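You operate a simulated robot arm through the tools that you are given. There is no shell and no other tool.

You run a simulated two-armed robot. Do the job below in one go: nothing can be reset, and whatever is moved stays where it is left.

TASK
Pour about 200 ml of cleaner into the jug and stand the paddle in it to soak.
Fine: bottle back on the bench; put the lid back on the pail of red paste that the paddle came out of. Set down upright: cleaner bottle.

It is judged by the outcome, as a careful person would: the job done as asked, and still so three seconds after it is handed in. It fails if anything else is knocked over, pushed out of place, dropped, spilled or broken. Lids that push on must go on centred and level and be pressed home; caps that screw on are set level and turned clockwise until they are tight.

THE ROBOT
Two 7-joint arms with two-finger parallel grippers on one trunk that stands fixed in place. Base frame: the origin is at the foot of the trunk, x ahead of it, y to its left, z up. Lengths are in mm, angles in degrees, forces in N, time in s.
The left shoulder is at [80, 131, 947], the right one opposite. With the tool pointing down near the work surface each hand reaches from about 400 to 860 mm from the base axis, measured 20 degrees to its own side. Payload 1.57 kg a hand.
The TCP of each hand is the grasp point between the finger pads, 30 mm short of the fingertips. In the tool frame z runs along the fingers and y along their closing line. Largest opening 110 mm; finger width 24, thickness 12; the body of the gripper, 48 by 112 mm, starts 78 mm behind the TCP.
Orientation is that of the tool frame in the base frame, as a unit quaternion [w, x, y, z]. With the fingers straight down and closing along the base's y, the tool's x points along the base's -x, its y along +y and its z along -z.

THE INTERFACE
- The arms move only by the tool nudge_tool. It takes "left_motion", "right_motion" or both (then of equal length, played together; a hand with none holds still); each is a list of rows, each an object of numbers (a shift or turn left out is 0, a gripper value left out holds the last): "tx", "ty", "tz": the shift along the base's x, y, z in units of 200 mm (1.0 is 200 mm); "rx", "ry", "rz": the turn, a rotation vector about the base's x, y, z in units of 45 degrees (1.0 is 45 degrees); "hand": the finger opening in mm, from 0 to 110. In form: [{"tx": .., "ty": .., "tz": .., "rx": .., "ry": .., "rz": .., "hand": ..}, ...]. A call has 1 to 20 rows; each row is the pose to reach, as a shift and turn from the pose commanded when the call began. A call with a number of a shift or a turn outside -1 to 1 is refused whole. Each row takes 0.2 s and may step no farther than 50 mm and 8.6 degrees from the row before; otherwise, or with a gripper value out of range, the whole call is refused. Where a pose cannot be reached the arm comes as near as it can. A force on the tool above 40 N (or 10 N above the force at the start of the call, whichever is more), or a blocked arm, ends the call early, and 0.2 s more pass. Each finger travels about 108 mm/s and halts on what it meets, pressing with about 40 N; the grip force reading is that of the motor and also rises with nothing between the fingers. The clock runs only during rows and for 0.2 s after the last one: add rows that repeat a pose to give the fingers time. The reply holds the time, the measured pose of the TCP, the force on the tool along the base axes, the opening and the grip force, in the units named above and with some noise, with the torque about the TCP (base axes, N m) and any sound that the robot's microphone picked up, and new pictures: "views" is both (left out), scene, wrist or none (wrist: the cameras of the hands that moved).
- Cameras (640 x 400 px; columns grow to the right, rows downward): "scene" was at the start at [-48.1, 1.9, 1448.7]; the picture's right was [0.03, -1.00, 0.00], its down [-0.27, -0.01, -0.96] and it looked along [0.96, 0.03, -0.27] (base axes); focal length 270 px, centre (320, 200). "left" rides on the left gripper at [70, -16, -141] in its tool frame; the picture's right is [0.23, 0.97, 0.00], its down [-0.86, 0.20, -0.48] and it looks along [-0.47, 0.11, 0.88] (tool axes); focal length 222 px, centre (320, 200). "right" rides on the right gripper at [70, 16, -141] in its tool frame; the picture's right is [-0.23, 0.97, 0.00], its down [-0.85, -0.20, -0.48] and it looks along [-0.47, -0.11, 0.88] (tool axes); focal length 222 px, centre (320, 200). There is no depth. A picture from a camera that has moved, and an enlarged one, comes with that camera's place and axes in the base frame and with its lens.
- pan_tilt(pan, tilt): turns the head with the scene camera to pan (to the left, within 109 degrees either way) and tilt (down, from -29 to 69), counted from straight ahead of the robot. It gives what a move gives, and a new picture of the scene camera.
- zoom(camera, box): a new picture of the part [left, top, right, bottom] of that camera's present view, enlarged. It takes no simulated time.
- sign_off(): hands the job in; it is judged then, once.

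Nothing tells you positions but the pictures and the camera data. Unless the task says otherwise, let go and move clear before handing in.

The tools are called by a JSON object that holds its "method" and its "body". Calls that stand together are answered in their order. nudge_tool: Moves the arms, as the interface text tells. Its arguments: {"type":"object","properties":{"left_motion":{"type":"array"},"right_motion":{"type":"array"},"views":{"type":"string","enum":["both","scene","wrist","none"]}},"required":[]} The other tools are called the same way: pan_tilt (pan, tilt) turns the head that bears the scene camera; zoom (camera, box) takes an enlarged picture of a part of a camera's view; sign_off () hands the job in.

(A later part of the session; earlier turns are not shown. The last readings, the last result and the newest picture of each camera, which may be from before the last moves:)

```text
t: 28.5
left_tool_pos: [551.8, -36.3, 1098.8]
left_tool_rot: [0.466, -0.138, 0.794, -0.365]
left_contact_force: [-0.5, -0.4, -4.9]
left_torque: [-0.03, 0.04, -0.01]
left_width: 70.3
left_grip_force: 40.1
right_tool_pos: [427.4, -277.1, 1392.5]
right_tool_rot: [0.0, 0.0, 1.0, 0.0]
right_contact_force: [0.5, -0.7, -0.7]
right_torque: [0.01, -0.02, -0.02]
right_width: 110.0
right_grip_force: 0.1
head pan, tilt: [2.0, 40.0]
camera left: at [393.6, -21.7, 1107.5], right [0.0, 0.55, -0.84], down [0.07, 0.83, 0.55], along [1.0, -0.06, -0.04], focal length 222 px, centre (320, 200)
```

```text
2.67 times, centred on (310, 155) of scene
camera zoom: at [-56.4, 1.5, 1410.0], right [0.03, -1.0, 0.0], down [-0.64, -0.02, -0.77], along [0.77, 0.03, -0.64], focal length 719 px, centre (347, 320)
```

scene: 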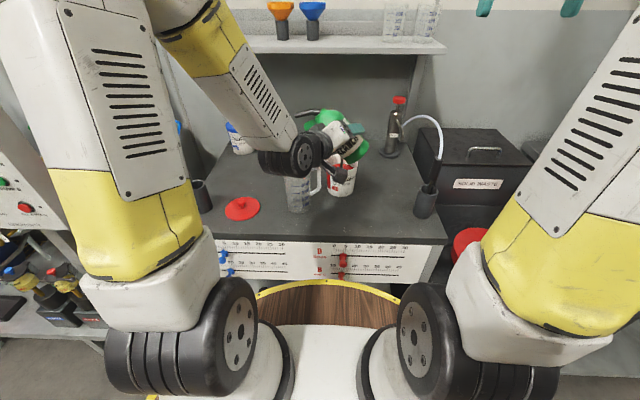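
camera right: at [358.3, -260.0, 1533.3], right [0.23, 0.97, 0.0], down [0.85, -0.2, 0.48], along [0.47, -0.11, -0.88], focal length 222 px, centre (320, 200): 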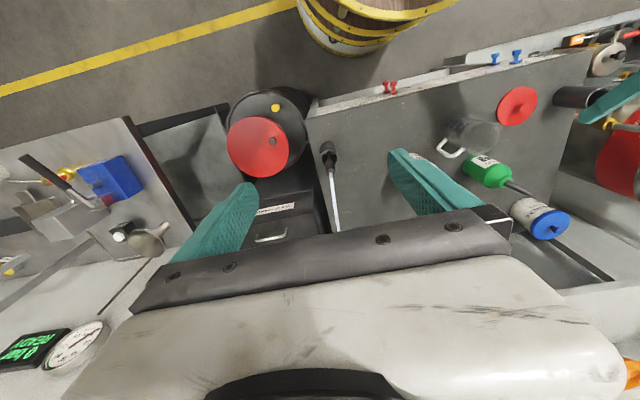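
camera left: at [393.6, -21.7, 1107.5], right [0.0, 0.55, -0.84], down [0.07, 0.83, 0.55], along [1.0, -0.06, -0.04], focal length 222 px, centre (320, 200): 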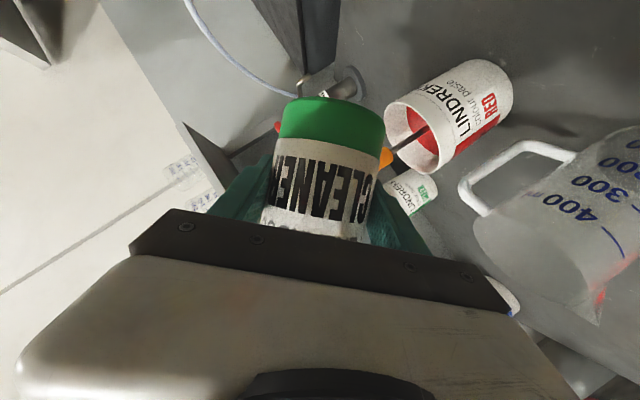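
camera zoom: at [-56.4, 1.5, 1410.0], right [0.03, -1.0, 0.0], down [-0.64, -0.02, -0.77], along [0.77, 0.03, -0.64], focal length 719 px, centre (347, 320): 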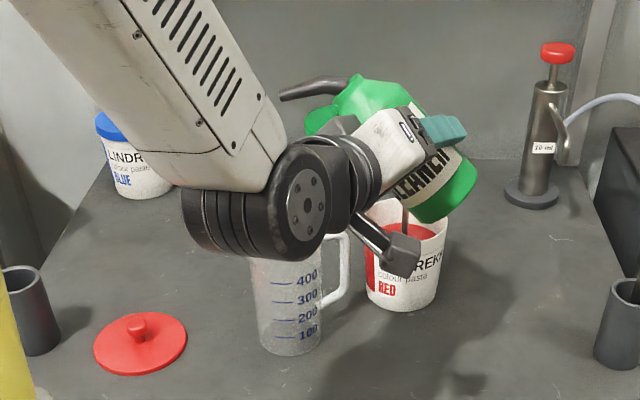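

The tip position matches my prediction within ~3 mm. The left wrist camera also sees the jug; let me check the jug's position from it.

{"method": "zoom", "body": {"camera": "left", "box": [440, 100, 640, 400]}}

```text
1.33 times, centred on (540, 250) of left
camera zoom: at [393.6, -21.7, 1107.5], right [0.0, 0.55, -0.84], down [0.07, 0.83, 0.55], along [1.0, -0.06, -0.04], focal length 296 px, centre (27, 133)
```

zoom: 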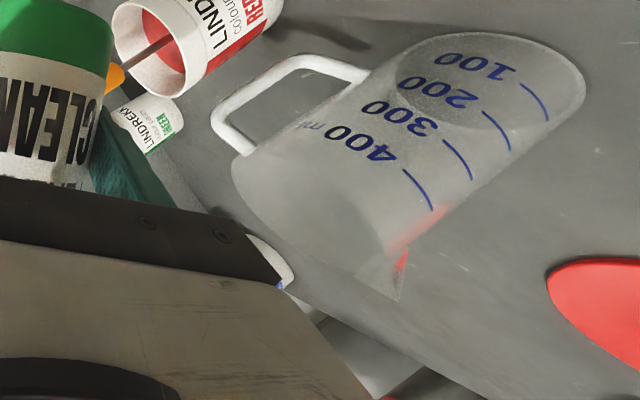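

{"method": "zoom", "body": {"camera": "left", "box": [460, 160, 620, 330]}}

{"method": "zoom", "body": {"camera": "scene", "box": [270, 90, 350, 150]}}

```text
2.35 times, centred on (540, 245) of left
camera zoom: at [393.6, -21.7, 1107.5], right [0.0, 0.55, -0.84], down [0.07, 0.83, 0.55], along [1.0, -0.06, -0.04], focal length 523 px, centre (-198, 94)
```

zoom: 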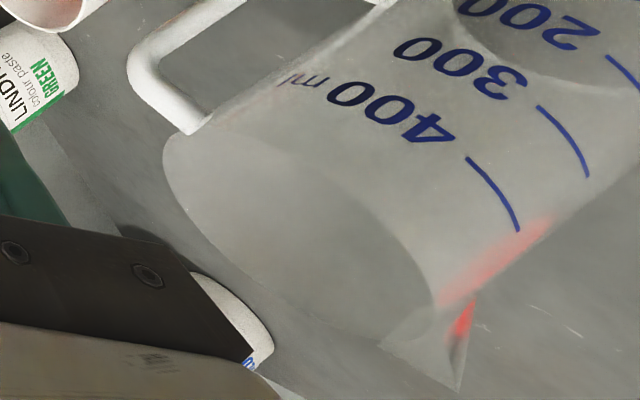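

```text
6.67 times, centred on (310, 120) of scene
camera zoom: at [-56.4, 1.5, 1410.0], right [0.03, -1.0, 0.0], down [-0.64, -0.02, -0.77], along [0.77, 0.03, -0.64], focal length 1797 px, centre (387, 733)
```

zoom: 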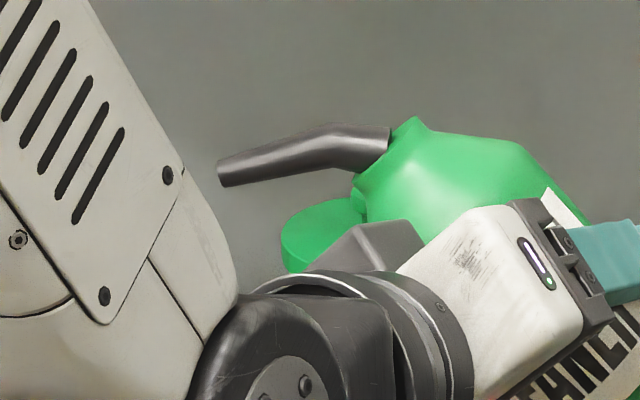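

Refined: jug rim centre ≈ (573, 95, 988); the tip is at about (572, 86, 1146) directly above it. Next I lower the bottle, still at 45°, until the tip is ~50 mm above the rim.

{"method": "nudge_tool", "body": {"left_motion": [{"tz": -0.1}, {"tz": -0.2}, {"tz": -0.3}, {"tz": -0.4}, {"tz": -0.5}, {"tz": -0.545}, {"tz": -0.545}], "views": "both"}}

{"method": "zoom", "body": {"camera": "scene", "box": [240, 110, 380, 230]}}

{"method": "zoom", "body": {"camera": "left", "box": [380, 50, 640, 250]}}

```text
t: 30.1
left_tool_pos: [560.1, -36.8, 988.1]
left_tool_rot: [0.466, -0.138, 0.794, -0.364]
left_contact_force: [-0.1, 0.0, -4.8]
left_torque: [-0.07, 0.01, 0.02]
left_width: 70.3
left_grip_force: 40.2
left hand out of reach, approached as far as the arm can: row 1, 2, 3, 4, 5, 6, 7
right_tool_pos: [427.5, -277.1, 1392.3]
right_tool_rot: [-0.001, 0.0, 1.0, 0.002]
right_contact_force: [-0.2, -0.4, 0.3]
right_torque: [0.01, 0.01, -0.02]
right_width: 110.1
right_grip_force: 0.1
head pan, tilt: [2.0, 40.0]
camera left: at [401.7, -23.9, 997.0], right [0.0, 0.55, -0.83], down [0.07, 0.83, 0.55], along [1.0, -0.06, -0.04], focal length 222 px, centre (320, 200)
```

scene: 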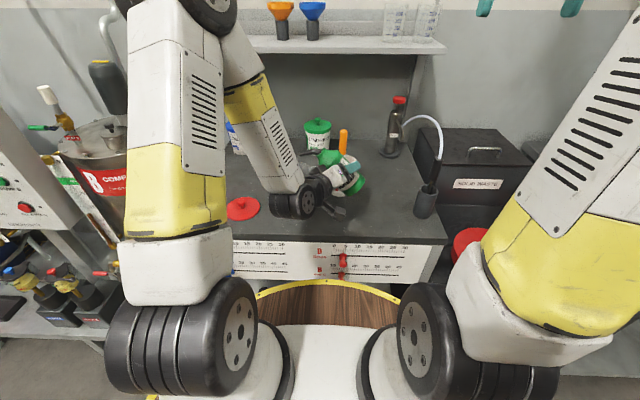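
left: 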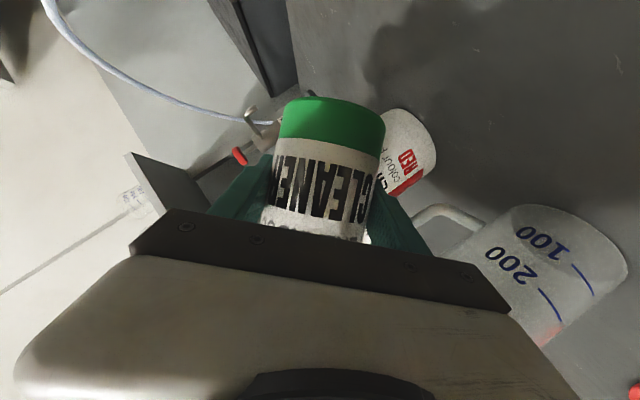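

```text
3.33 times, centred on (310, 170) of scene
camera zoom: at [-56.4, 1.5, 1410.0], right [0.03, -1.0, 0.0], down [-0.64, -0.02, -0.77], along [0.77, 0.03, -0.64], focal length 898 px, centre (353, 300)
```

zoom: 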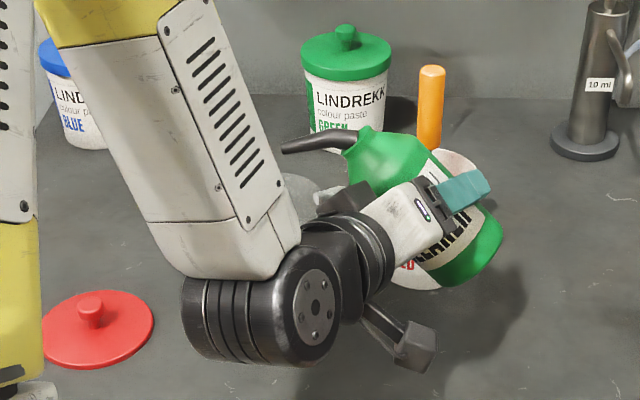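

```text
2.00 times, centred on (510, 150) of left
camera zoom: at [401.7, -23.9, 997.0], right [0.0, 0.55, -0.83], down [0.07, 0.83, 0.55], along [1.0, -0.06, -0.04], focal length 444 px, centre (-60, 300)
```

zoom: 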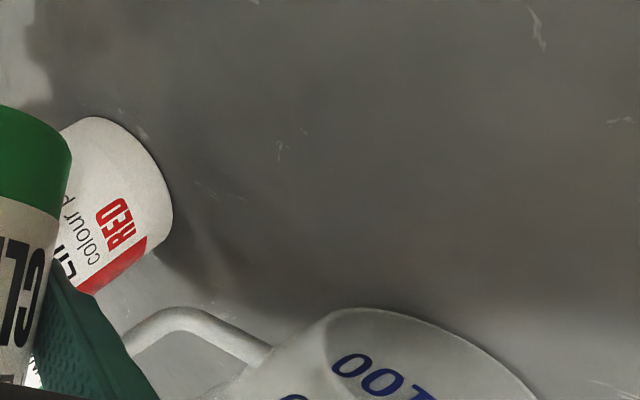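

The arm is at its near limit, so TCP is at x=560 and the tip is ~8 mm forward of the jug axis, still well inside the mouth. The left wrist camera sees the 100/200 marks, so I can monitor the level there. Tilting gently to ~58° with the tip ~15 mm above the rim.

{"method": "nudge_tool", "body": {"left_motion": [{"ty": -0.007, "tz": -0.007, "rx": -0.095, "ry": 0.017}, {"ty": -0.014, "tz": -0.014, "rx": -0.19, "ry": 0.033}, {"ty": -0.02, "tz": -0.02, "rx": -0.285, "ry": 0.05}, {"ty": -0.02, "tz": -0.02, "rx": -0.285, "ry": 0.05}], "views": "both"}}

{"method": "zoom", "body": {"camera": "left", "box": [420, 170, 640, 400]}}

{"method": "zoom", "body": {"camera": "scene", "box": [260, 120, 360, 220]}}

```text
t: 31.1
left_tool_pos: [559.8, -41.7, 985.7]
left_tool_rot: [0.432, -0.196, 0.757, -0.449]
left_contact_force: [0.3, -0.4, -4.7]
left_torque: [-0.01, 0.02, 0.01]
left_width: 70.5
left_grip_force: 39.8
right_tool_pos: [427.7, -277.4, 1393.1]
right_tool_rot: [0.001, 0.0, 1.0, 0.001]
right_contact_force: [1.3, 0.2, -0.3]
right_torque: [0.02, -0.01, -0.01]
right_width: 110.1
right_grip_force: 0.1
head pan, tilt: [2.0, 40.0]
camera left: at [402.7, -26.1, 996.4], right [-0.04, 0.35, -0.94], down [0.09, 0.93, 0.35], along [1.0, -0.07, -0.07], focal length 222 px, centre (320, 200)
```

scene: 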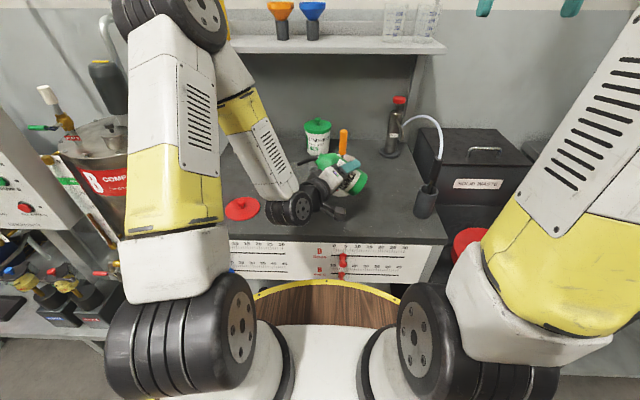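
left: 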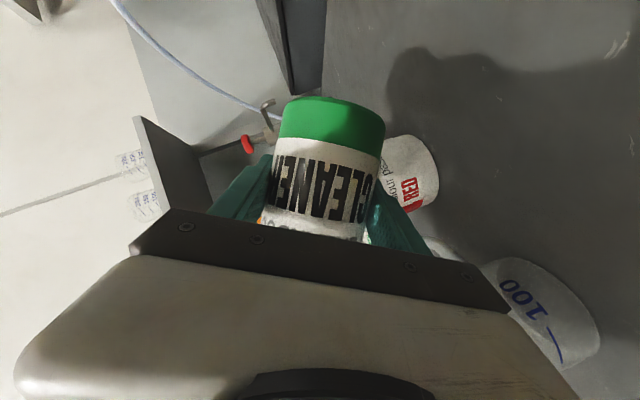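

```text
1.74 times, centred on (530, 285) of left
camera zoom: at [402.7, -26.1, 996.4], right [-0.04, 0.35, -0.94], down [0.09, 0.93, 0.35], along [1.0, -0.07, -0.07], focal length 386 px, centre (-45, 52)
```

zoom: 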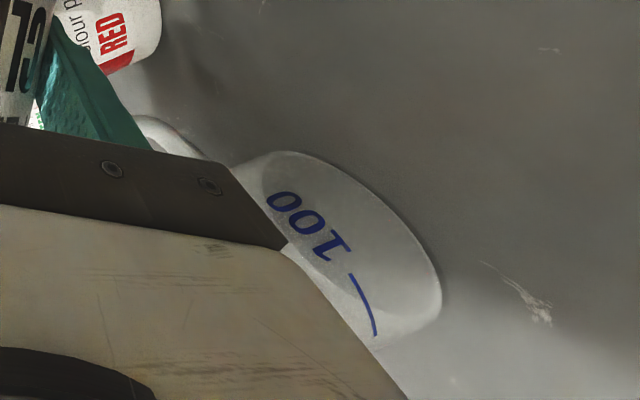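

```text
4.00 times, centred on (310, 170) of scene
camera zoom: at [-56.4, 1.5, 1410.0], right [0.03, -1.0, 0.0], down [-0.64, -0.02, -0.77], along [0.77, 0.03, -0.64], focal length 1078 px, centre (360, 320)
```

zoom: 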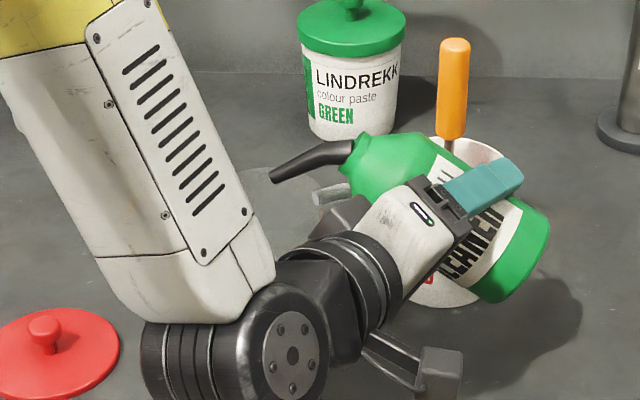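

The tip is over the mouth at about (582, 86, 1003). No flow yet. I'll increase the tilt in small steps, raising the hand so the tip stays put, and watch the weight and pictures.

{"method": "nudge_tool", "body": {"left_motion": [{"tz": 0.04, "ty": -0.003, "rx": -0.088, "ry": 0.0155}, {"tz": 0.08, "ty": -0.006, "rx": -0.175, "ry": 0.031}, {"tz": 0.08, "ty": -0.006, "rx": -0.175, "ry": 0.031}], "views": "both"}}

{"method": "zoom", "body": {"camera": "scene", "box": [260, 120, 360, 220]}}

{"method": "zoom", "body": {"camera": "left", "box": [420, 170, 640, 400]}}

```text
t: 31.9
left_tool_pos: [558.4, -43.0, 999.8]
left_tool_rot: [0.408, -0.23, 0.73, -0.497]
left_contact_force: [0.3, 0.5, -4.0]
left_torque: [-0.01, 0.0, 0.01]
left_width: 70.5
left_grip_force: 39.8
right_tool_pos: [427.5, -276.5, 1392.7]
right_tool_rot: [0.0, 0.0, 1.0, 0.0]
right_contact_force: [0.4, 0.0, -1.0]
right_torque: [0.0, -0.02, -0.03]
right_width: 110.0
right_grip_force: 0.0
head pan, tilt: [2.0, 40.0]
camera left: at [402.5, -25.6, 1014.3], right [-0.06, 0.22, -0.97], down [0.1, 0.97, 0.21], along [0.99, -0.08, -0.08], focal length 222 px, centre (320, 200)
```

scene: 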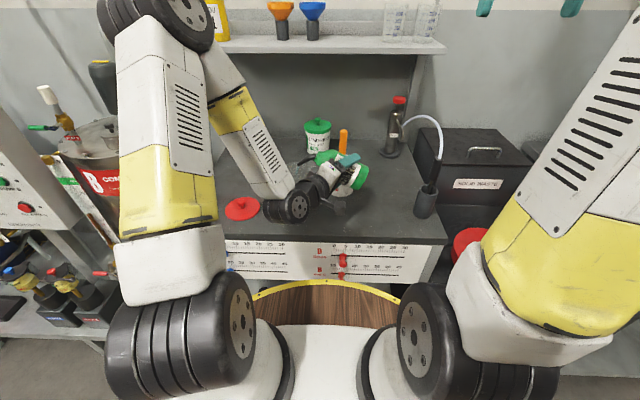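
left: 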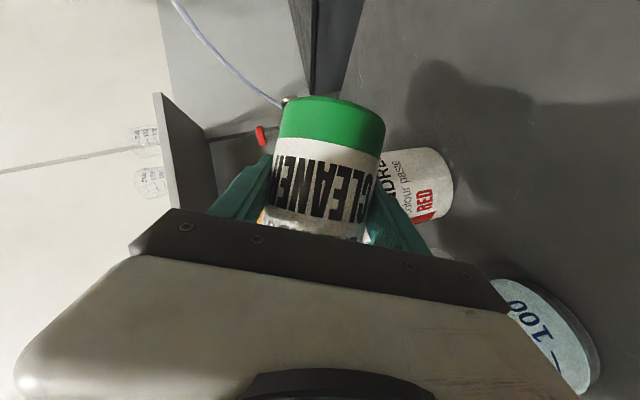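

```text
4.00 times, centred on (310, 170) of scene
camera zoom: at [-56.4, 1.5, 1410.0], right [0.03, -1.0, 0.0], down [-0.64, -0.02, -0.77], along [0.77, 0.03, -0.64], focal length 1078 px, centre (360, 320)
```

zoom: 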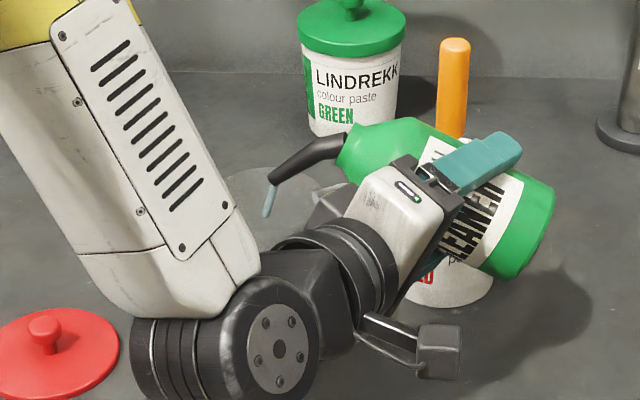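

```text
1.74 times, centred on (530, 285) of left
camera zoom: at [402.5, -25.6, 1014.3], right [-0.06, 0.22, -0.97], down [0.1, 0.97, 0.21], along [0.99, -0.08, -0.08], focal length 386 px, centre (-45, 52)
```

zoom: 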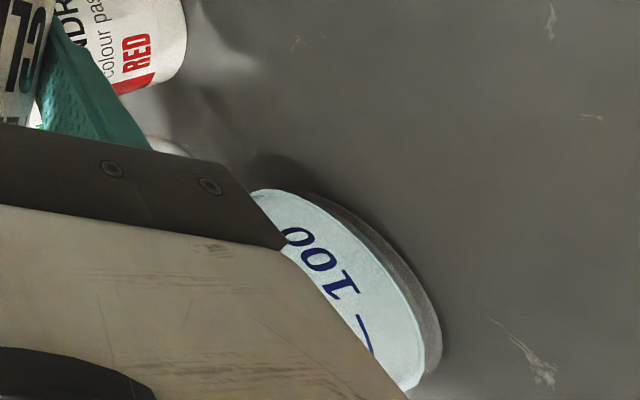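

Pale-blue cleaner is now flowing into the jug. To measure how much, I'll tilt back immediately and look at the marks.

{"method": "nudge_tool", "body": {"left_motion": [{"tz": -0.05, "ty": 0.006, "rx": 0.185, "ry": -0.0327}, {"tz": -0.05, "ty": 0.015, "rx": 0.35, "ry": -0.062}, {"tz": 0.0, "ty": 0.02, "rx": 0.46, "ry": -0.081}], "views": "both"}}

{"method": "zoom", "body": {"camera": "left", "box": [420, 170, 640, 400]}}

{"method": "zoom", "body": {"camera": "scene", "box": [260, 120, 360, 220]}}

```text
t: 32.7
left_tool_pos: [560.4, -39.0, 1001.6]
left_tool_rot: [0.466, -0.136, 0.794, -0.365]
left_contact_force: [-0.5, 0.7, -3.0]
left_torque: [-0.05, 0.04, -0.02]
left_width: 70.6
left_grip_force: 39.9
right_tool_pos: [428.0, -276.0, 1392.2]
right_tool_rot: [0.0, 0.0, 1.0, -0.001]
right_contact_force: [-0.1, 0.6, 0.0]
right_torque: [0.02, 0.0, -0.03]
right_width: 110.0
right_grip_force: 0.0
head pan, tilt: [2.0, 40.0]
camera left: at [403.0, -25.6, 1009.6], right [0.0, 0.55, -0.83], down [0.07, 0.83, 0.55], along [1.0, -0.06, -0.04], focal length 222 px, centre (320, 200)
```

scene: 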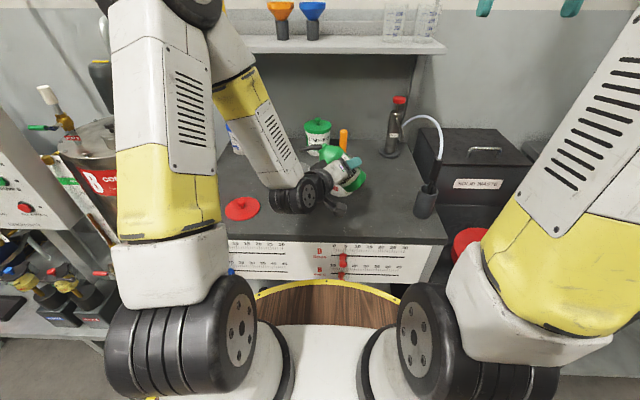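
left: 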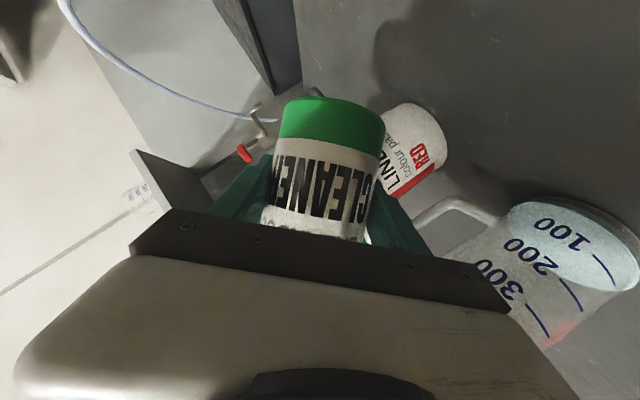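

```text
1.74 times, centred on (530, 285) of left
camera zoom: at [403.0, -25.6, 1009.6], right [0.0, 0.55, -0.83], down [0.07, 0.83, 0.55], along [1.0, -0.06, -0.04], focal length 386 px, centre (-45, 52)
```

zoom: 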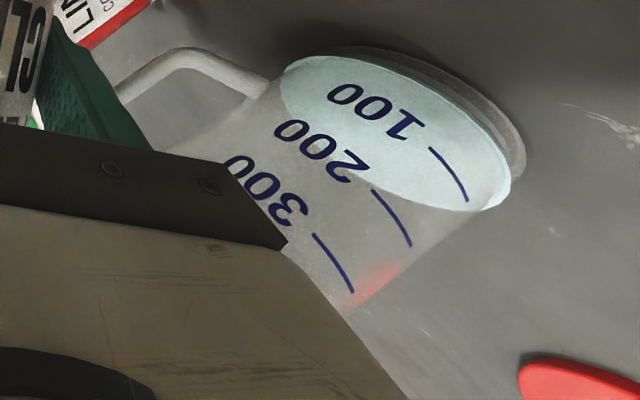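

```text
4.00 times, centred on (310, 170) of scene
camera zoom: at [-56.2, 1.6, 1410.0], right [0.03, -1.0, 0.0], down [-0.64, -0.02, -0.77], along [0.77, 0.03, -0.64], focal length 1078 px, centre (360, 320)
```

zoom: 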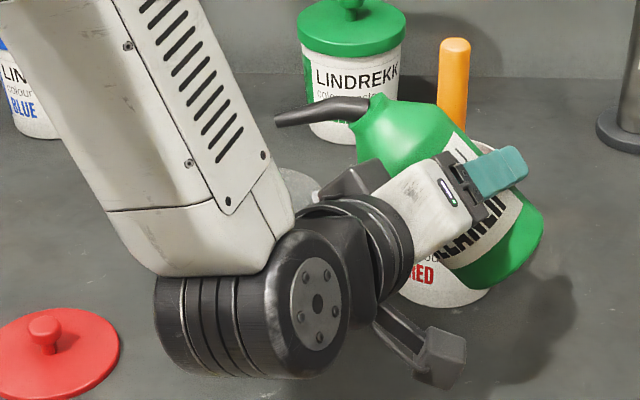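

That was fast: the weight fell by ~1.5 N and the level looks somewhere between 100 and 200. I'll raise the bottle (kept at 45°, tip above the jug) for a clear look at the level.

{"method": "nudge_tool", "body": {"left_motion": [{"tz": 0.15}, {"tz": 0.3}, {"tz": 0.45}, {"tz": 0.5}, {"tz": 0.5}], "views": "both"}}

{"method": "zoom", "body": {"camera": "left", "box": [520, 120, 680, 280]}}

{"method": "zoom", "body": {"camera": "scene", "box": [260, 140, 340, 220]}}

```text
t: 33.9
left_tool_pos: [559.3, -41.0, 1100.5]
left_tool_rot: [0.466, -0.137, 0.795, -0.365]
left_contact_force: [0.2, -0.7, -4.8]
left_torque: [-0.03, 0.0, 0.0]
left_width: 70.5
left_grip_force: 39.6
right_tool_pos: [428.6, -277.4, 1392.4]
right_tool_rot: [0.0, 0.0, 1.0, 0.001]
right_contact_force: [0.5, -0.3, -0.1]
right_torque: [-0.01, 0.02, 0.01]
right_width: 109.9
right_grip_force: 0.1
head pan, tilt: [2.0, 40.0]
camera left: at [402.4, -26.5, 1110.2], right [0.0, 0.55, -0.83], down [0.07, 0.83, 0.55], along [1.0, -0.06, -0.04], focal length 222 px, centre (320, 200)
```

scene: 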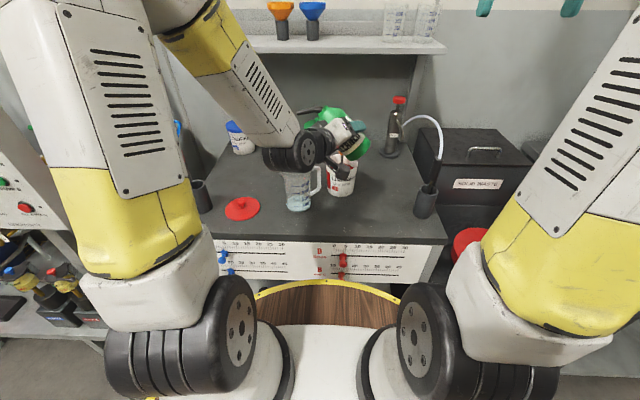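
left: 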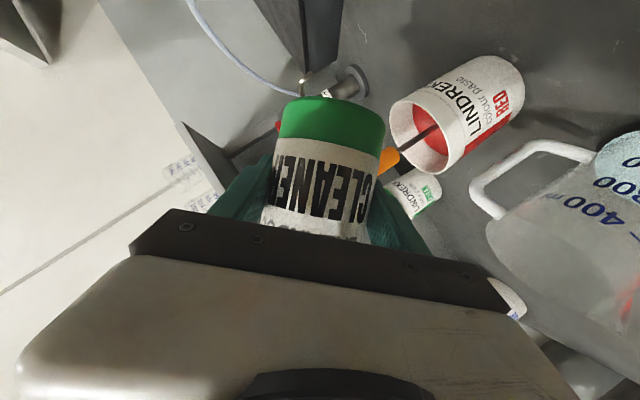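

```text
refused: 680 is not a number from 0 to 640
```

```text
5.00 times, centred on (300, 180) of scene
camera zoom: at [-56.4, 1.5, 1410.0], right [0.03, -1.0, 0.0], down [-0.64, -0.02, -0.77], along [0.77, 0.03, -0.64], focal length 1348 px, centre (420, 300)
```

zoom: 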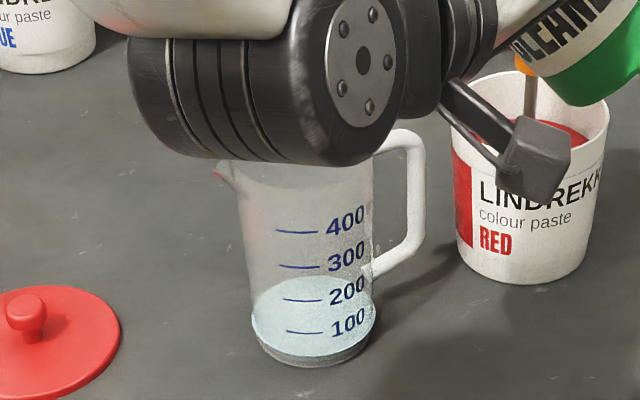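

From this clear view, the surface ellipse's front edge lies well below the 100 mark, so only about 30 ml is in the jug. I'll go back down and pour at 66° a bit longer.

{"method": "nudge_tool", "body": {"left_motion": [{"tz": -0.24}, {"tz": -0.49}, {"tz": -0.495, "rx": -0.153, "ry": 0.027}, {"tz": -0.495, "rx": -0.306, "ry": 0.054}, {"tz": -0.495, "rx": -0.46, "ry": 0.081}, {"tz": -0.495, "rx": -0.46, "ry": 0.081}, {"tz": -0.495, "rx": -0.46, "ry": 0.081}, {"tz": -0.495, "rx": -0.46, "ry": 0.081}, {"tz": -0.495, "rx": -0.46, "ry": 0.081}], "views": "both"}}

{"method": "zoom", "body": {"camera": "left", "box": [420, 170, 640, 400]}}

{"method": "zoom", "body": {"camera": "scene", "box": [260, 120, 360, 220]}}

```text
t: 35.9
left_tool_pos: [558.2, -39.9, 1003.1]
left_tool_rot: [0.409, -0.229, 0.73, -0.497]
left_contact_force: [0.3, 0.3, -3.6]
left_torque: [-0.01, 0.01, 0.03]
left_width: 70.3
left_grip_force: 40.3
right_tool_pos: [426.2, -277.6, 1391.7]
right_tool_rot: [0.0, 0.0, 1.0, 0.0]
right_contact_force: [-0.1, 0.6, -0.5]
right_torque: [0.04, 0.01, 0.01]
right_width: 109.8
right_grip_force: 0.1
head pan, tilt: [2.0, 40.0]
camera left: at [402.9, -21.9, 1014.9], right [-0.06, 0.22, -0.97], down [0.1, 0.97, 0.21], along [0.99, -0.08, -0.08], focal length 222 px, centre (320, 200)
```

scene: 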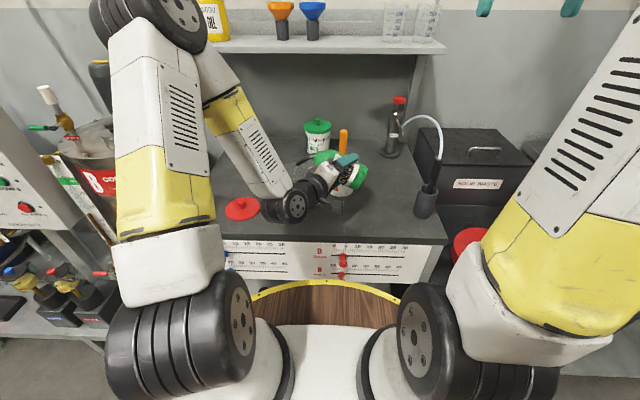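
left: 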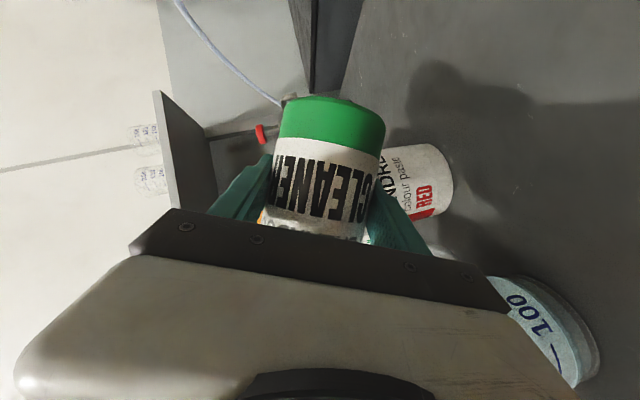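

```text
1.74 times, centred on (530, 285) of left
camera zoom: at [402.9, -21.9, 1014.9], right [-0.06, 0.22, -0.97], down [0.1, 0.97, 0.21], along [0.99, -0.08, -0.08], focal length 386 px, centre (-45, 52)
```

zoom: 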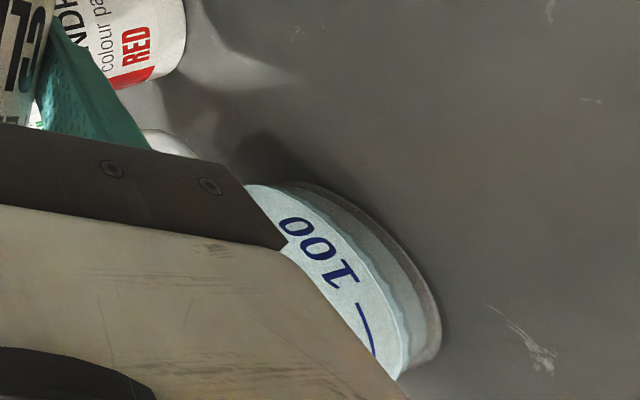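

```text
4.00 times, centred on (310, 170) of scene
camera zoom: at [-56.4, 1.5, 1410.0], right [0.03, -1.0, 0.0], down [-0.64, -0.02, -0.77], along [0.77, 0.03, -0.64], focal length 1078 px, centre (360, 320)
```

zoom: 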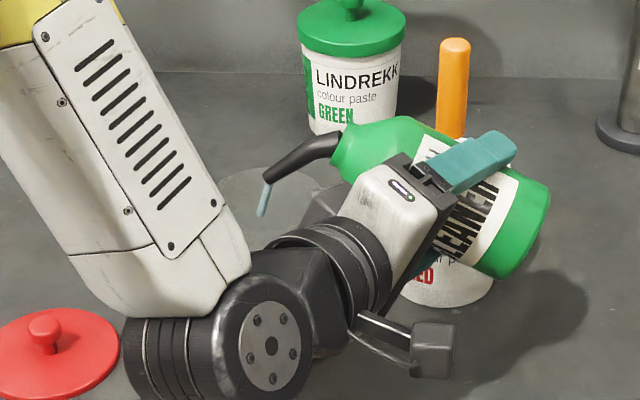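

The near-wall level edge is now roughly halfway to the 100 mark (~50 ml), flowing ~30 ml/s cleanly into the jug. I'll tilt slightly more to 72°, keep the tip in place, and hold for about a second.

{"method": "nudge_tool", "body": {"left_motion": [{"tz": 0.0675, "rx": -0.131, "ry": 0.023}, {"tz": 0.0675, "rx": -0.131, "ry": 0.023}, {"tz": 0.0675, "rx": -0.131, "ry": 0.023}, {"tz": 0.0675, "rx": -0.131, "ry": 0.023}, {"tz": 0.0675, "rx": -0.131, "ry": 0.023}], "views": "both"}}

{"method": "zoom", "body": {"camera": "left", "box": [420, 170, 640, 400]}}

{"method": "zoom", "body": {"camera": "scene", "box": [260, 120, 360, 220]}}

```text
t: 37.1
left_tool_pos: [559.4, -41.1, 1016.6]
left_tool_rot: [0.39, -0.257, 0.707, -0.532]
left_contact_force: [-0.1, 0.3, -3.3]
left_torque: [-0.01, 0.02, -0.02]
left_width: 70.2
left_grip_force: 40.5
right_tool_pos: [428.1, -276.3, 1391.9]
right_tool_rot: [0.0, 0.0, 1.0, 0.001]
right_contact_force: [0.3, 0.3, 0.7]
right_torque: [0.0, 0.01, 0.0]
right_width: 110.2
right_grip_force: 0.1
head pan, tilt: [2.0, 40.0]
camera left: at [403.1, -20.5, 1029.8], right [-0.08, 0.12, -0.99], down [0.1, 0.99, 0.11], along [0.99, -0.09, -0.09], focal length 222 px, centre (320, 200)
```

scene: 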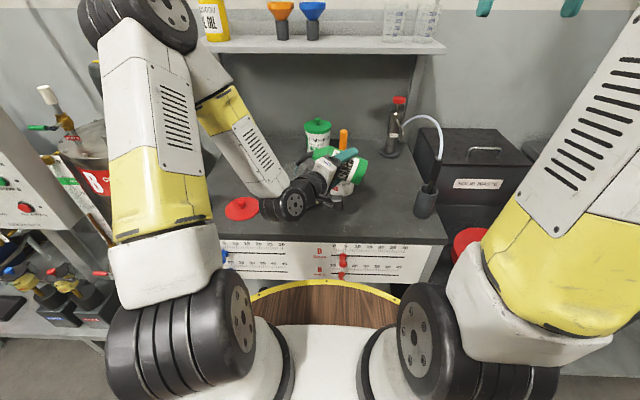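
left: 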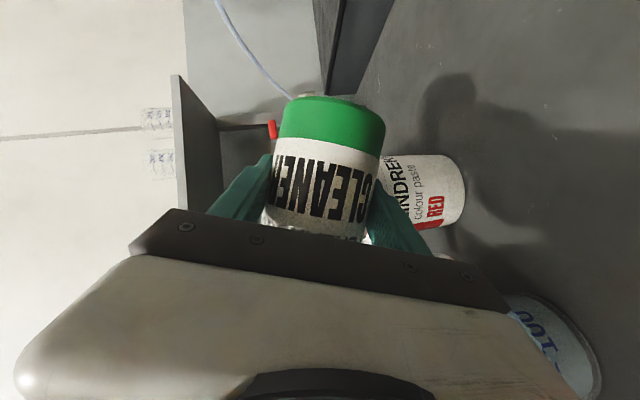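

```text
1.74 times, centred on (530, 285) of left
camera zoom: at [403.1, -20.5, 1029.8], right [-0.08, 0.12, -0.99], down [0.1, 0.99, 0.11], along [0.99, -0.09, -0.09], focal length 386 px, centre (-45, 52)
```

zoom: 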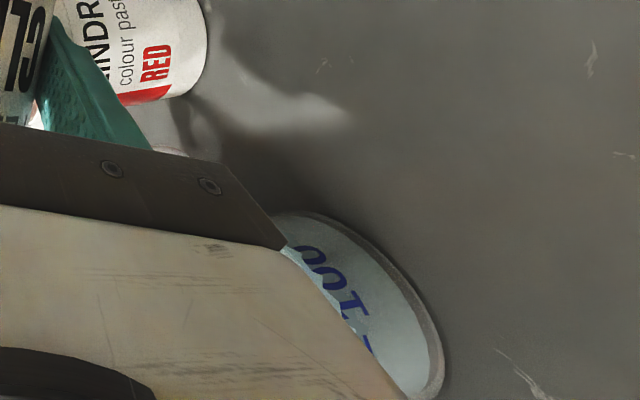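

```text
4.00 times, centred on (310, 170) of scene
camera zoom: at [-56.4, 1.5, 1410.0], right [0.03, -1.0, 0.0], down [-0.64, -0.02, -0.77], along [0.77, 0.03, -0.64], focal length 1078 px, centre (360, 320)
```

zoom: 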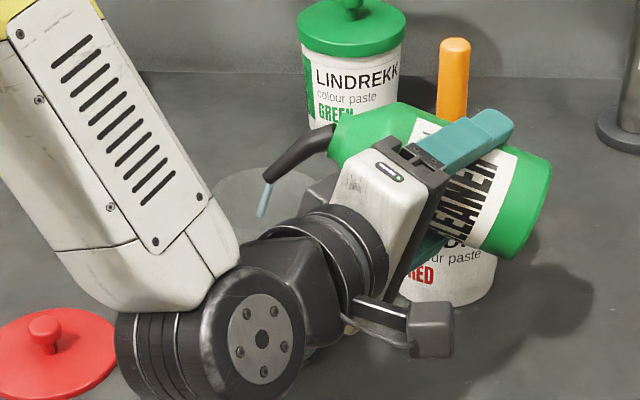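

The level edge has now passed the 100 mark (~115–125 ml). I'll tilt back promptly and take a careful reading.

{"method": "nudge_tool", "body": {"left_motion": [{"tz": -0.04, "rx": 0.187, "ry": -0.033}, {"tz": -0.04, "rx": 0.374, "ry": -0.066}, {"tz": 0.1, "rx": 0.5, "ry": -0.088}, {"tz": 0.3, "rx": 0.591, "ry": -0.104}, {"tz": 0.43, "rx": 0.591, "ry": -0.104}, {"tz": 0.43, "rx": 0.591, "ry": -0.104}, {"tz": 0.43, "rx": 0.591, "ry": -0.104}], "views": "both"}}

{"method": "zoom", "body": {"camera": "scene", "box": [260, 140, 340, 220]}}

{"method": "zoom", "body": {"camera": "left", "box": [520, 100, 640, 280]}}

```text
t: 38.7
left_tool_pos: [559.1, -39.8, 1101.3]
left_tool_rot: [0.466, -0.136, 0.795, -0.365]
left_contact_force: [-0.8, 0.1, -2.5]
left_torque: [-0.02, 0.02, -0.02]
left_width: 70.1
left_grip_force: 40.1
right_tool_pos: [426.9, -278.3, 1392.5]
right_tool_rot: [0.001, 0.001, 1.0, 0.001]
right_contact_force: [0.1, 0.4, -0.4]
right_torque: [0.01, 0.01, -0.02]
right_width: 110.3
right_grip_force: 0.1
head pan, tilt: [2.0, 40.0]
camera left: at [402.2, -25.6, 1110.5], right [0.0, 0.55, -0.83], down [0.07, 0.83, 0.55], along [1.0, -0.06, -0.04], focal length 222 px, centre (320, 200)
```

scene: 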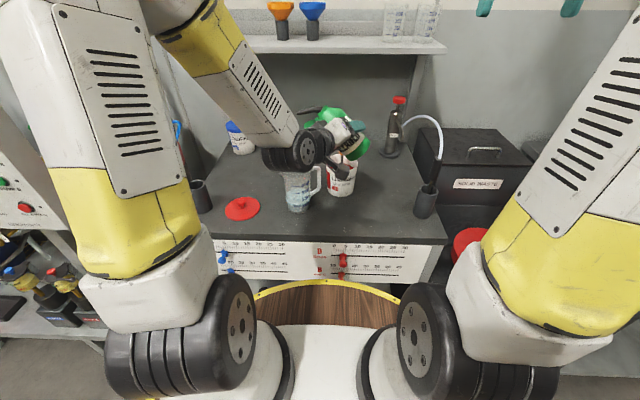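
left: 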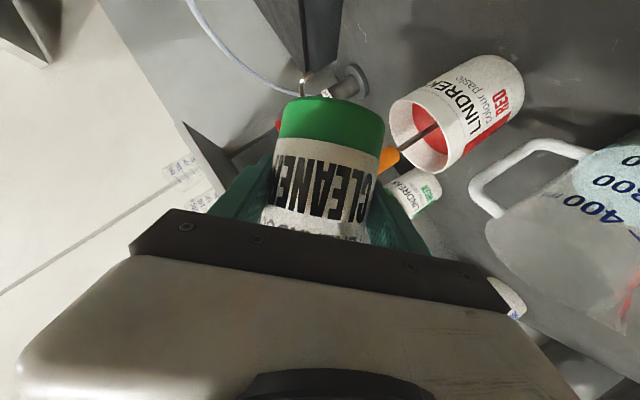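

```text
5.00 times, centred on (300, 180) of scene
camera zoom: at [-56.5, 1.5, 1410.0], right [0.03, -1.0, 0.0], down [-0.64, -0.02, -0.77], along [0.77, 0.03, -0.64], focal length 1348 px, centre (420, 300)
```

zoom: 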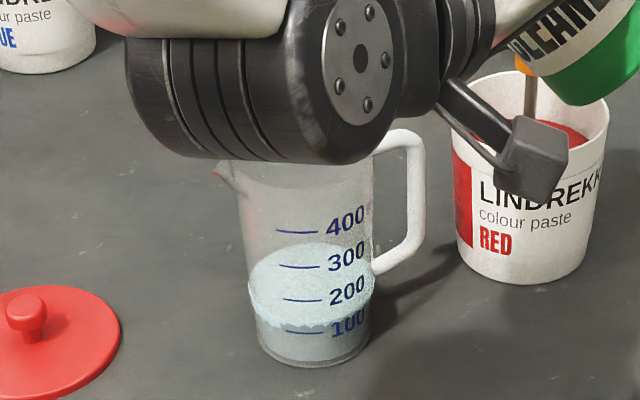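

```text
2.22 times, centred on (580, 190) of left
camera zoom: at [402.2, -25.6, 1110.5], right [0.0, 0.55, -0.83], down [0.07, 0.83, 0.55], along [1.0, -0.06, -0.04], focal length 494 px, centre (-258, 222)
```

zoom: 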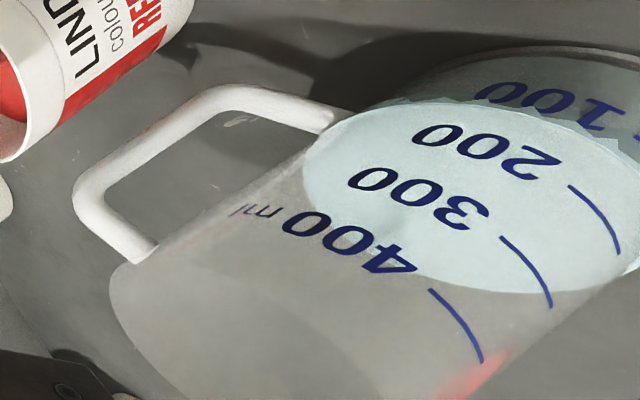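

The level front edge is just above the 100 line, about 115–120 ml. I need ~80 ml more; next is a short pour at ~76°, tip at the same place.

{"method": "nudge_tool", "body": {"left_motion": [{"tz": -0.24}, {"tz": -0.445, "rx": -0.088, "ry": 0.0155}, {"tz": -0.445, "rx": -0.263, "ry": 0.046}, {"tz": -0.445, "rx": -0.437, "ry": 0.077}, {"tz": -0.415, "rx": -0.613, "ry": 0.108}, {"tz": -0.385, "rx": -0.679, "ry": 0.12}, {"tz": -0.385, "rx": -0.679, "ry": 0.12}], "views": "both"}}

{"method": "zoom", "body": {"camera": "scene", "box": [260, 120, 360, 220]}}

{"method": "zoom", "body": {"camera": "left", "box": [420, 170, 640, 400]}}

```text
t: 40.3
left_tool_pos: [558.4, -40.5, 1024.9]
left_tool_rot: [0.375, -0.273, 0.691, -0.555]
left_contact_force: [-0.3, 0.2, -2.8]
left_torque: [-0.04, -0.01, 0.03]
left_width: 70.2
left_grip_force: 39.8
right_tool_pos: [427.8, -277.3, 1393.7]
right_tool_rot: [0.0, 0.0, 1.0, 0.001]
right_contact_force: [0.2, -1.3, -1.0]
right_torque: [0.04, -0.02, 0.0]
right_width: 109.9
right_grip_force: 0.0
head pan, tilt: [2.0, 40.0]
camera left: at [403.1, -19.2, 1038.6], right [-0.09, 0.05, -0.99], down [0.1, 0.99, 0.04], along [0.99, -0.1, -0.09], focal length 222 px, centre (320, 200)
```

scene: 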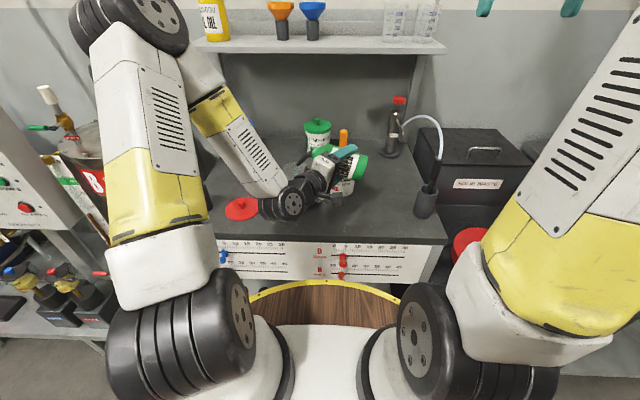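
left: 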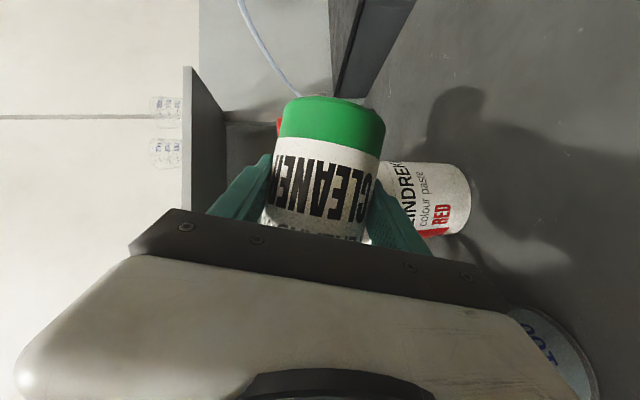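

```text
4.00 times, centred on (310, 170) of scene
camera zoom: at [-56.4, 1.5, 1410.0], right [0.03, -1.0, 0.0], down [-0.64, -0.02, -0.77], along [0.77, 0.03, -0.64], focal length 1078 px, centre (360, 320)
```

zoom: 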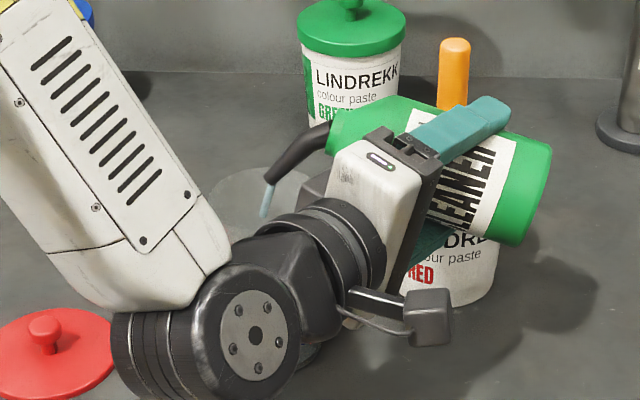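

```text
1.74 times, centred on (530, 285) of left
camera zoom: at [403.1, -19.2, 1038.6], right [-0.09, 0.05, -0.99], down [0.1, 0.99, 0.04], along [0.99, -0.1, -0.09], focal length 386 px, centre (-45, 52)
```

zoom: 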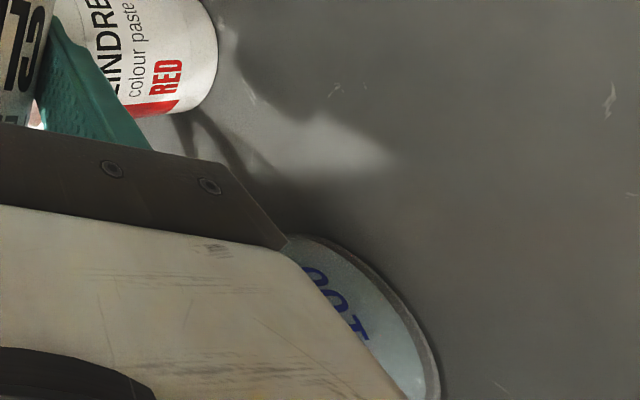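

The stream is landing in the jug. I'll hold two more steps and then tilt back and rise in the same call, then measure.

{"method": "nudge_tool", "body": {"left_motion": [{"tz": 0.0}, {"tz": 0.0}, {"tz": -0.04, "rx": 0.187, "ry": -0.033}, {"tz": -0.06, "rx": 0.374, "ry": -0.066}, {"tz": 0.0, "rx": 0.555, "ry": -0.098}, {"tz": 0.2, "rx": 0.679, "ry": -0.12}, {"tz": 0.385, "rx": 0.679, "ry": -0.12}, {"tz": 0.385, "rx": 0.679, "ry": -0.12}, {"tz": 0.385, "rx": 0.679, "ry": -0.12}], "views": "scene"}}

{"method": "zoom", "body": {"camera": "scene", "box": [280, 160, 330, 220]}}

```text
t: 42.3
left_tool_pos: [560.0, -39.4, 1103.9]
left_tool_rot: [0.466, -0.137, 0.795, -0.365]
left_contact_force: [0.2, 0.0, -2.8]
left_torque: [-0.05, -0.01, 0.02]
left_width: 70.1
left_grip_force: 39.8
right_tool_pos: [426.2, -276.3, 1392.4]
right_tool_rot: [0.0, 0.001, 1.0, 0.001]
right_contact_force: [0.6, 0.5, 0.0]
right_torque: [0.01, -0.02, -0.04]
right_width: 109.9
right_grip_force: 0.2
head pan, tilt: [2.0, 40.0]
```

scene: 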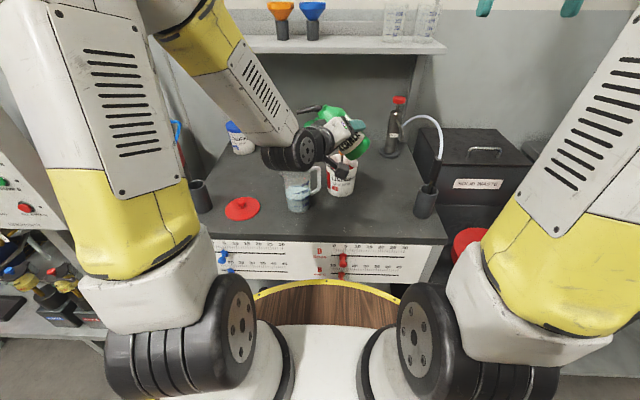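

```text
6.67 times, centred on (305, 190) of scene
camera zoom: at [-56.5, 1.5, 1410.0], right [0.03, -1.0, 0.0], down [-0.64, -0.02, -0.77], along [0.77, 0.03, -0.64], focal length 1797 px, centre (420, 267)
```

zoom: 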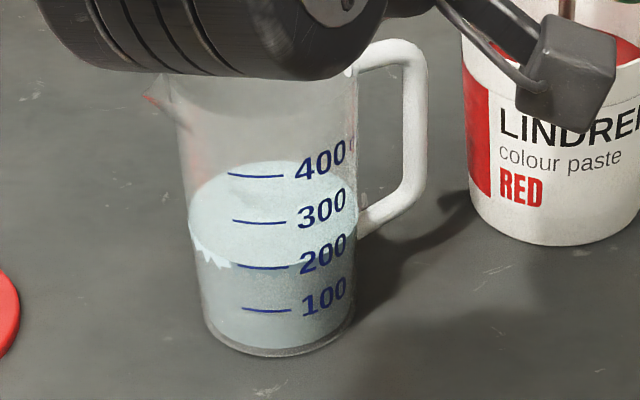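

The surface's front edge now appears right at the 200 line. Zooming in further to confirm.

{"method": "zoom", "body": {"camera": "scene", "box": [284, 175, 319, 210]}}

{"method": "zoom", "body": {"camera": "left", "box": [480, 100, 640, 340]}}

```text
11.43 times, centred on (302, 192) of scene
camera zoom: at [-56.5, 1.5, 1410.0], right [0.03, -1.0, 0.0], down [-0.64, -0.02, -0.77], along [0.77, 0.03, -0.64], focal length 3080 px, centre (531, 286)
```

zoom: 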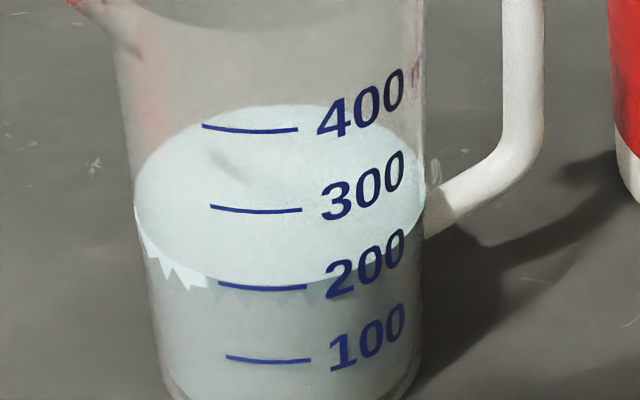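

```text
1.67 times, centred on (560, 220) of left
camera zoom: at [402.1, -24.9, 1112.6], right [0.0, 0.55, -0.83], down [0.07, 0.83, 0.55], along [1.0, -0.06, -0.04], focal length 370 px, centre (-80, 167)
```

zoom: 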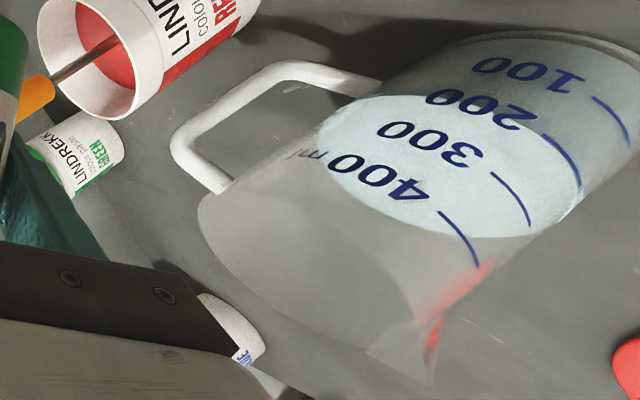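

The level sits at the 200 ml line in both views. Now I bring the bottle back upright and carry it home at height.

{"method": "nudge_tool", "body": {"left_motion": [{"tx": 0.004, "ty": -0.003, "tz": 0.012, "rx": 0.164, "ry": -0.029}, {"tx": 0.008, "ty": -0.006, "tz": 0.024, "rx": 0.328, "ry": -0.058}, {"tx": 0.012, "ty": -0.01, "tz": 0.036, "rx": 0.492, "ry": -0.087}, {"tx": 0.016, "ty": -0.013, "tz": 0.048, "rx": 0.657, "ry": -0.116}, {"tx": 0.02, "ty": -0.016, "tz": 0.06, "rx": 0.821, "ry": -0.145}, {"tx": 0.025, "ty": -0.02, "tz": 0.07, "rx": 0.985, "ry": -0.174}, {"tx": 0.025, "ty": -0.02, "tz": 0.07, "rx": 0.985, "ry": -0.174}], "views": "scene"}}

{"method": "zoom", "body": {"camera": "scene", "box": [220, 80, 400, 230]}}

```text
t: 43.9
left_tool_pos: [563.4, -43.6, 1116.3]
left_tool_rot: [0.535, 0.074, 0.84, -0.047]
left_contact_force: [0.2, -0.6, -2.4]
left_torque: [-0.01, 0.04, -0.01]
left_width: 70.1
left_grip_force: 40.5
right_tool_pos: [428.2, -277.0, 1392.1]
right_tool_rot: [0.0, -0.001, 1.0, 0.0]
right_contact_force: [-0.2, -0.6, -0.3]
right_torque: [-0.02, 0.01, -0.02]
right_width: 109.8
right_grip_force: 0.1
head pan, tilt: [2.0, 40.0]
```

scene: 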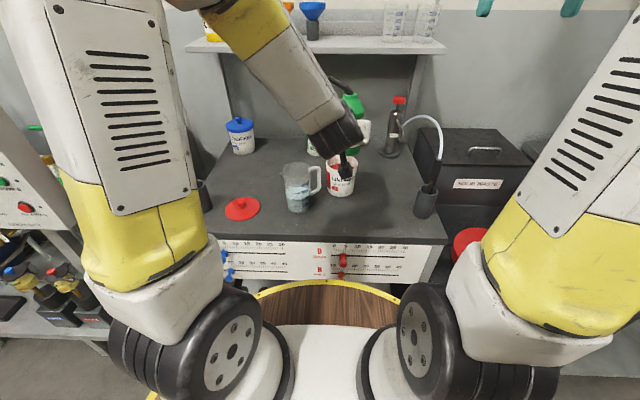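

```text
2.67 times, centred on (310, 155) of scene
camera zoom: at [-56.5, 1.5, 1410.0], right [0.03, -1.0, 0.0], down [-0.64, -0.02, -0.77], along [0.77, 0.03, -0.64], focal length 719 px, centre (347, 320)
```

zoom: 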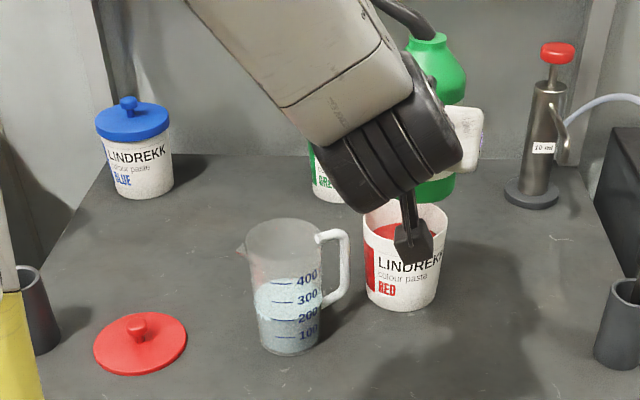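

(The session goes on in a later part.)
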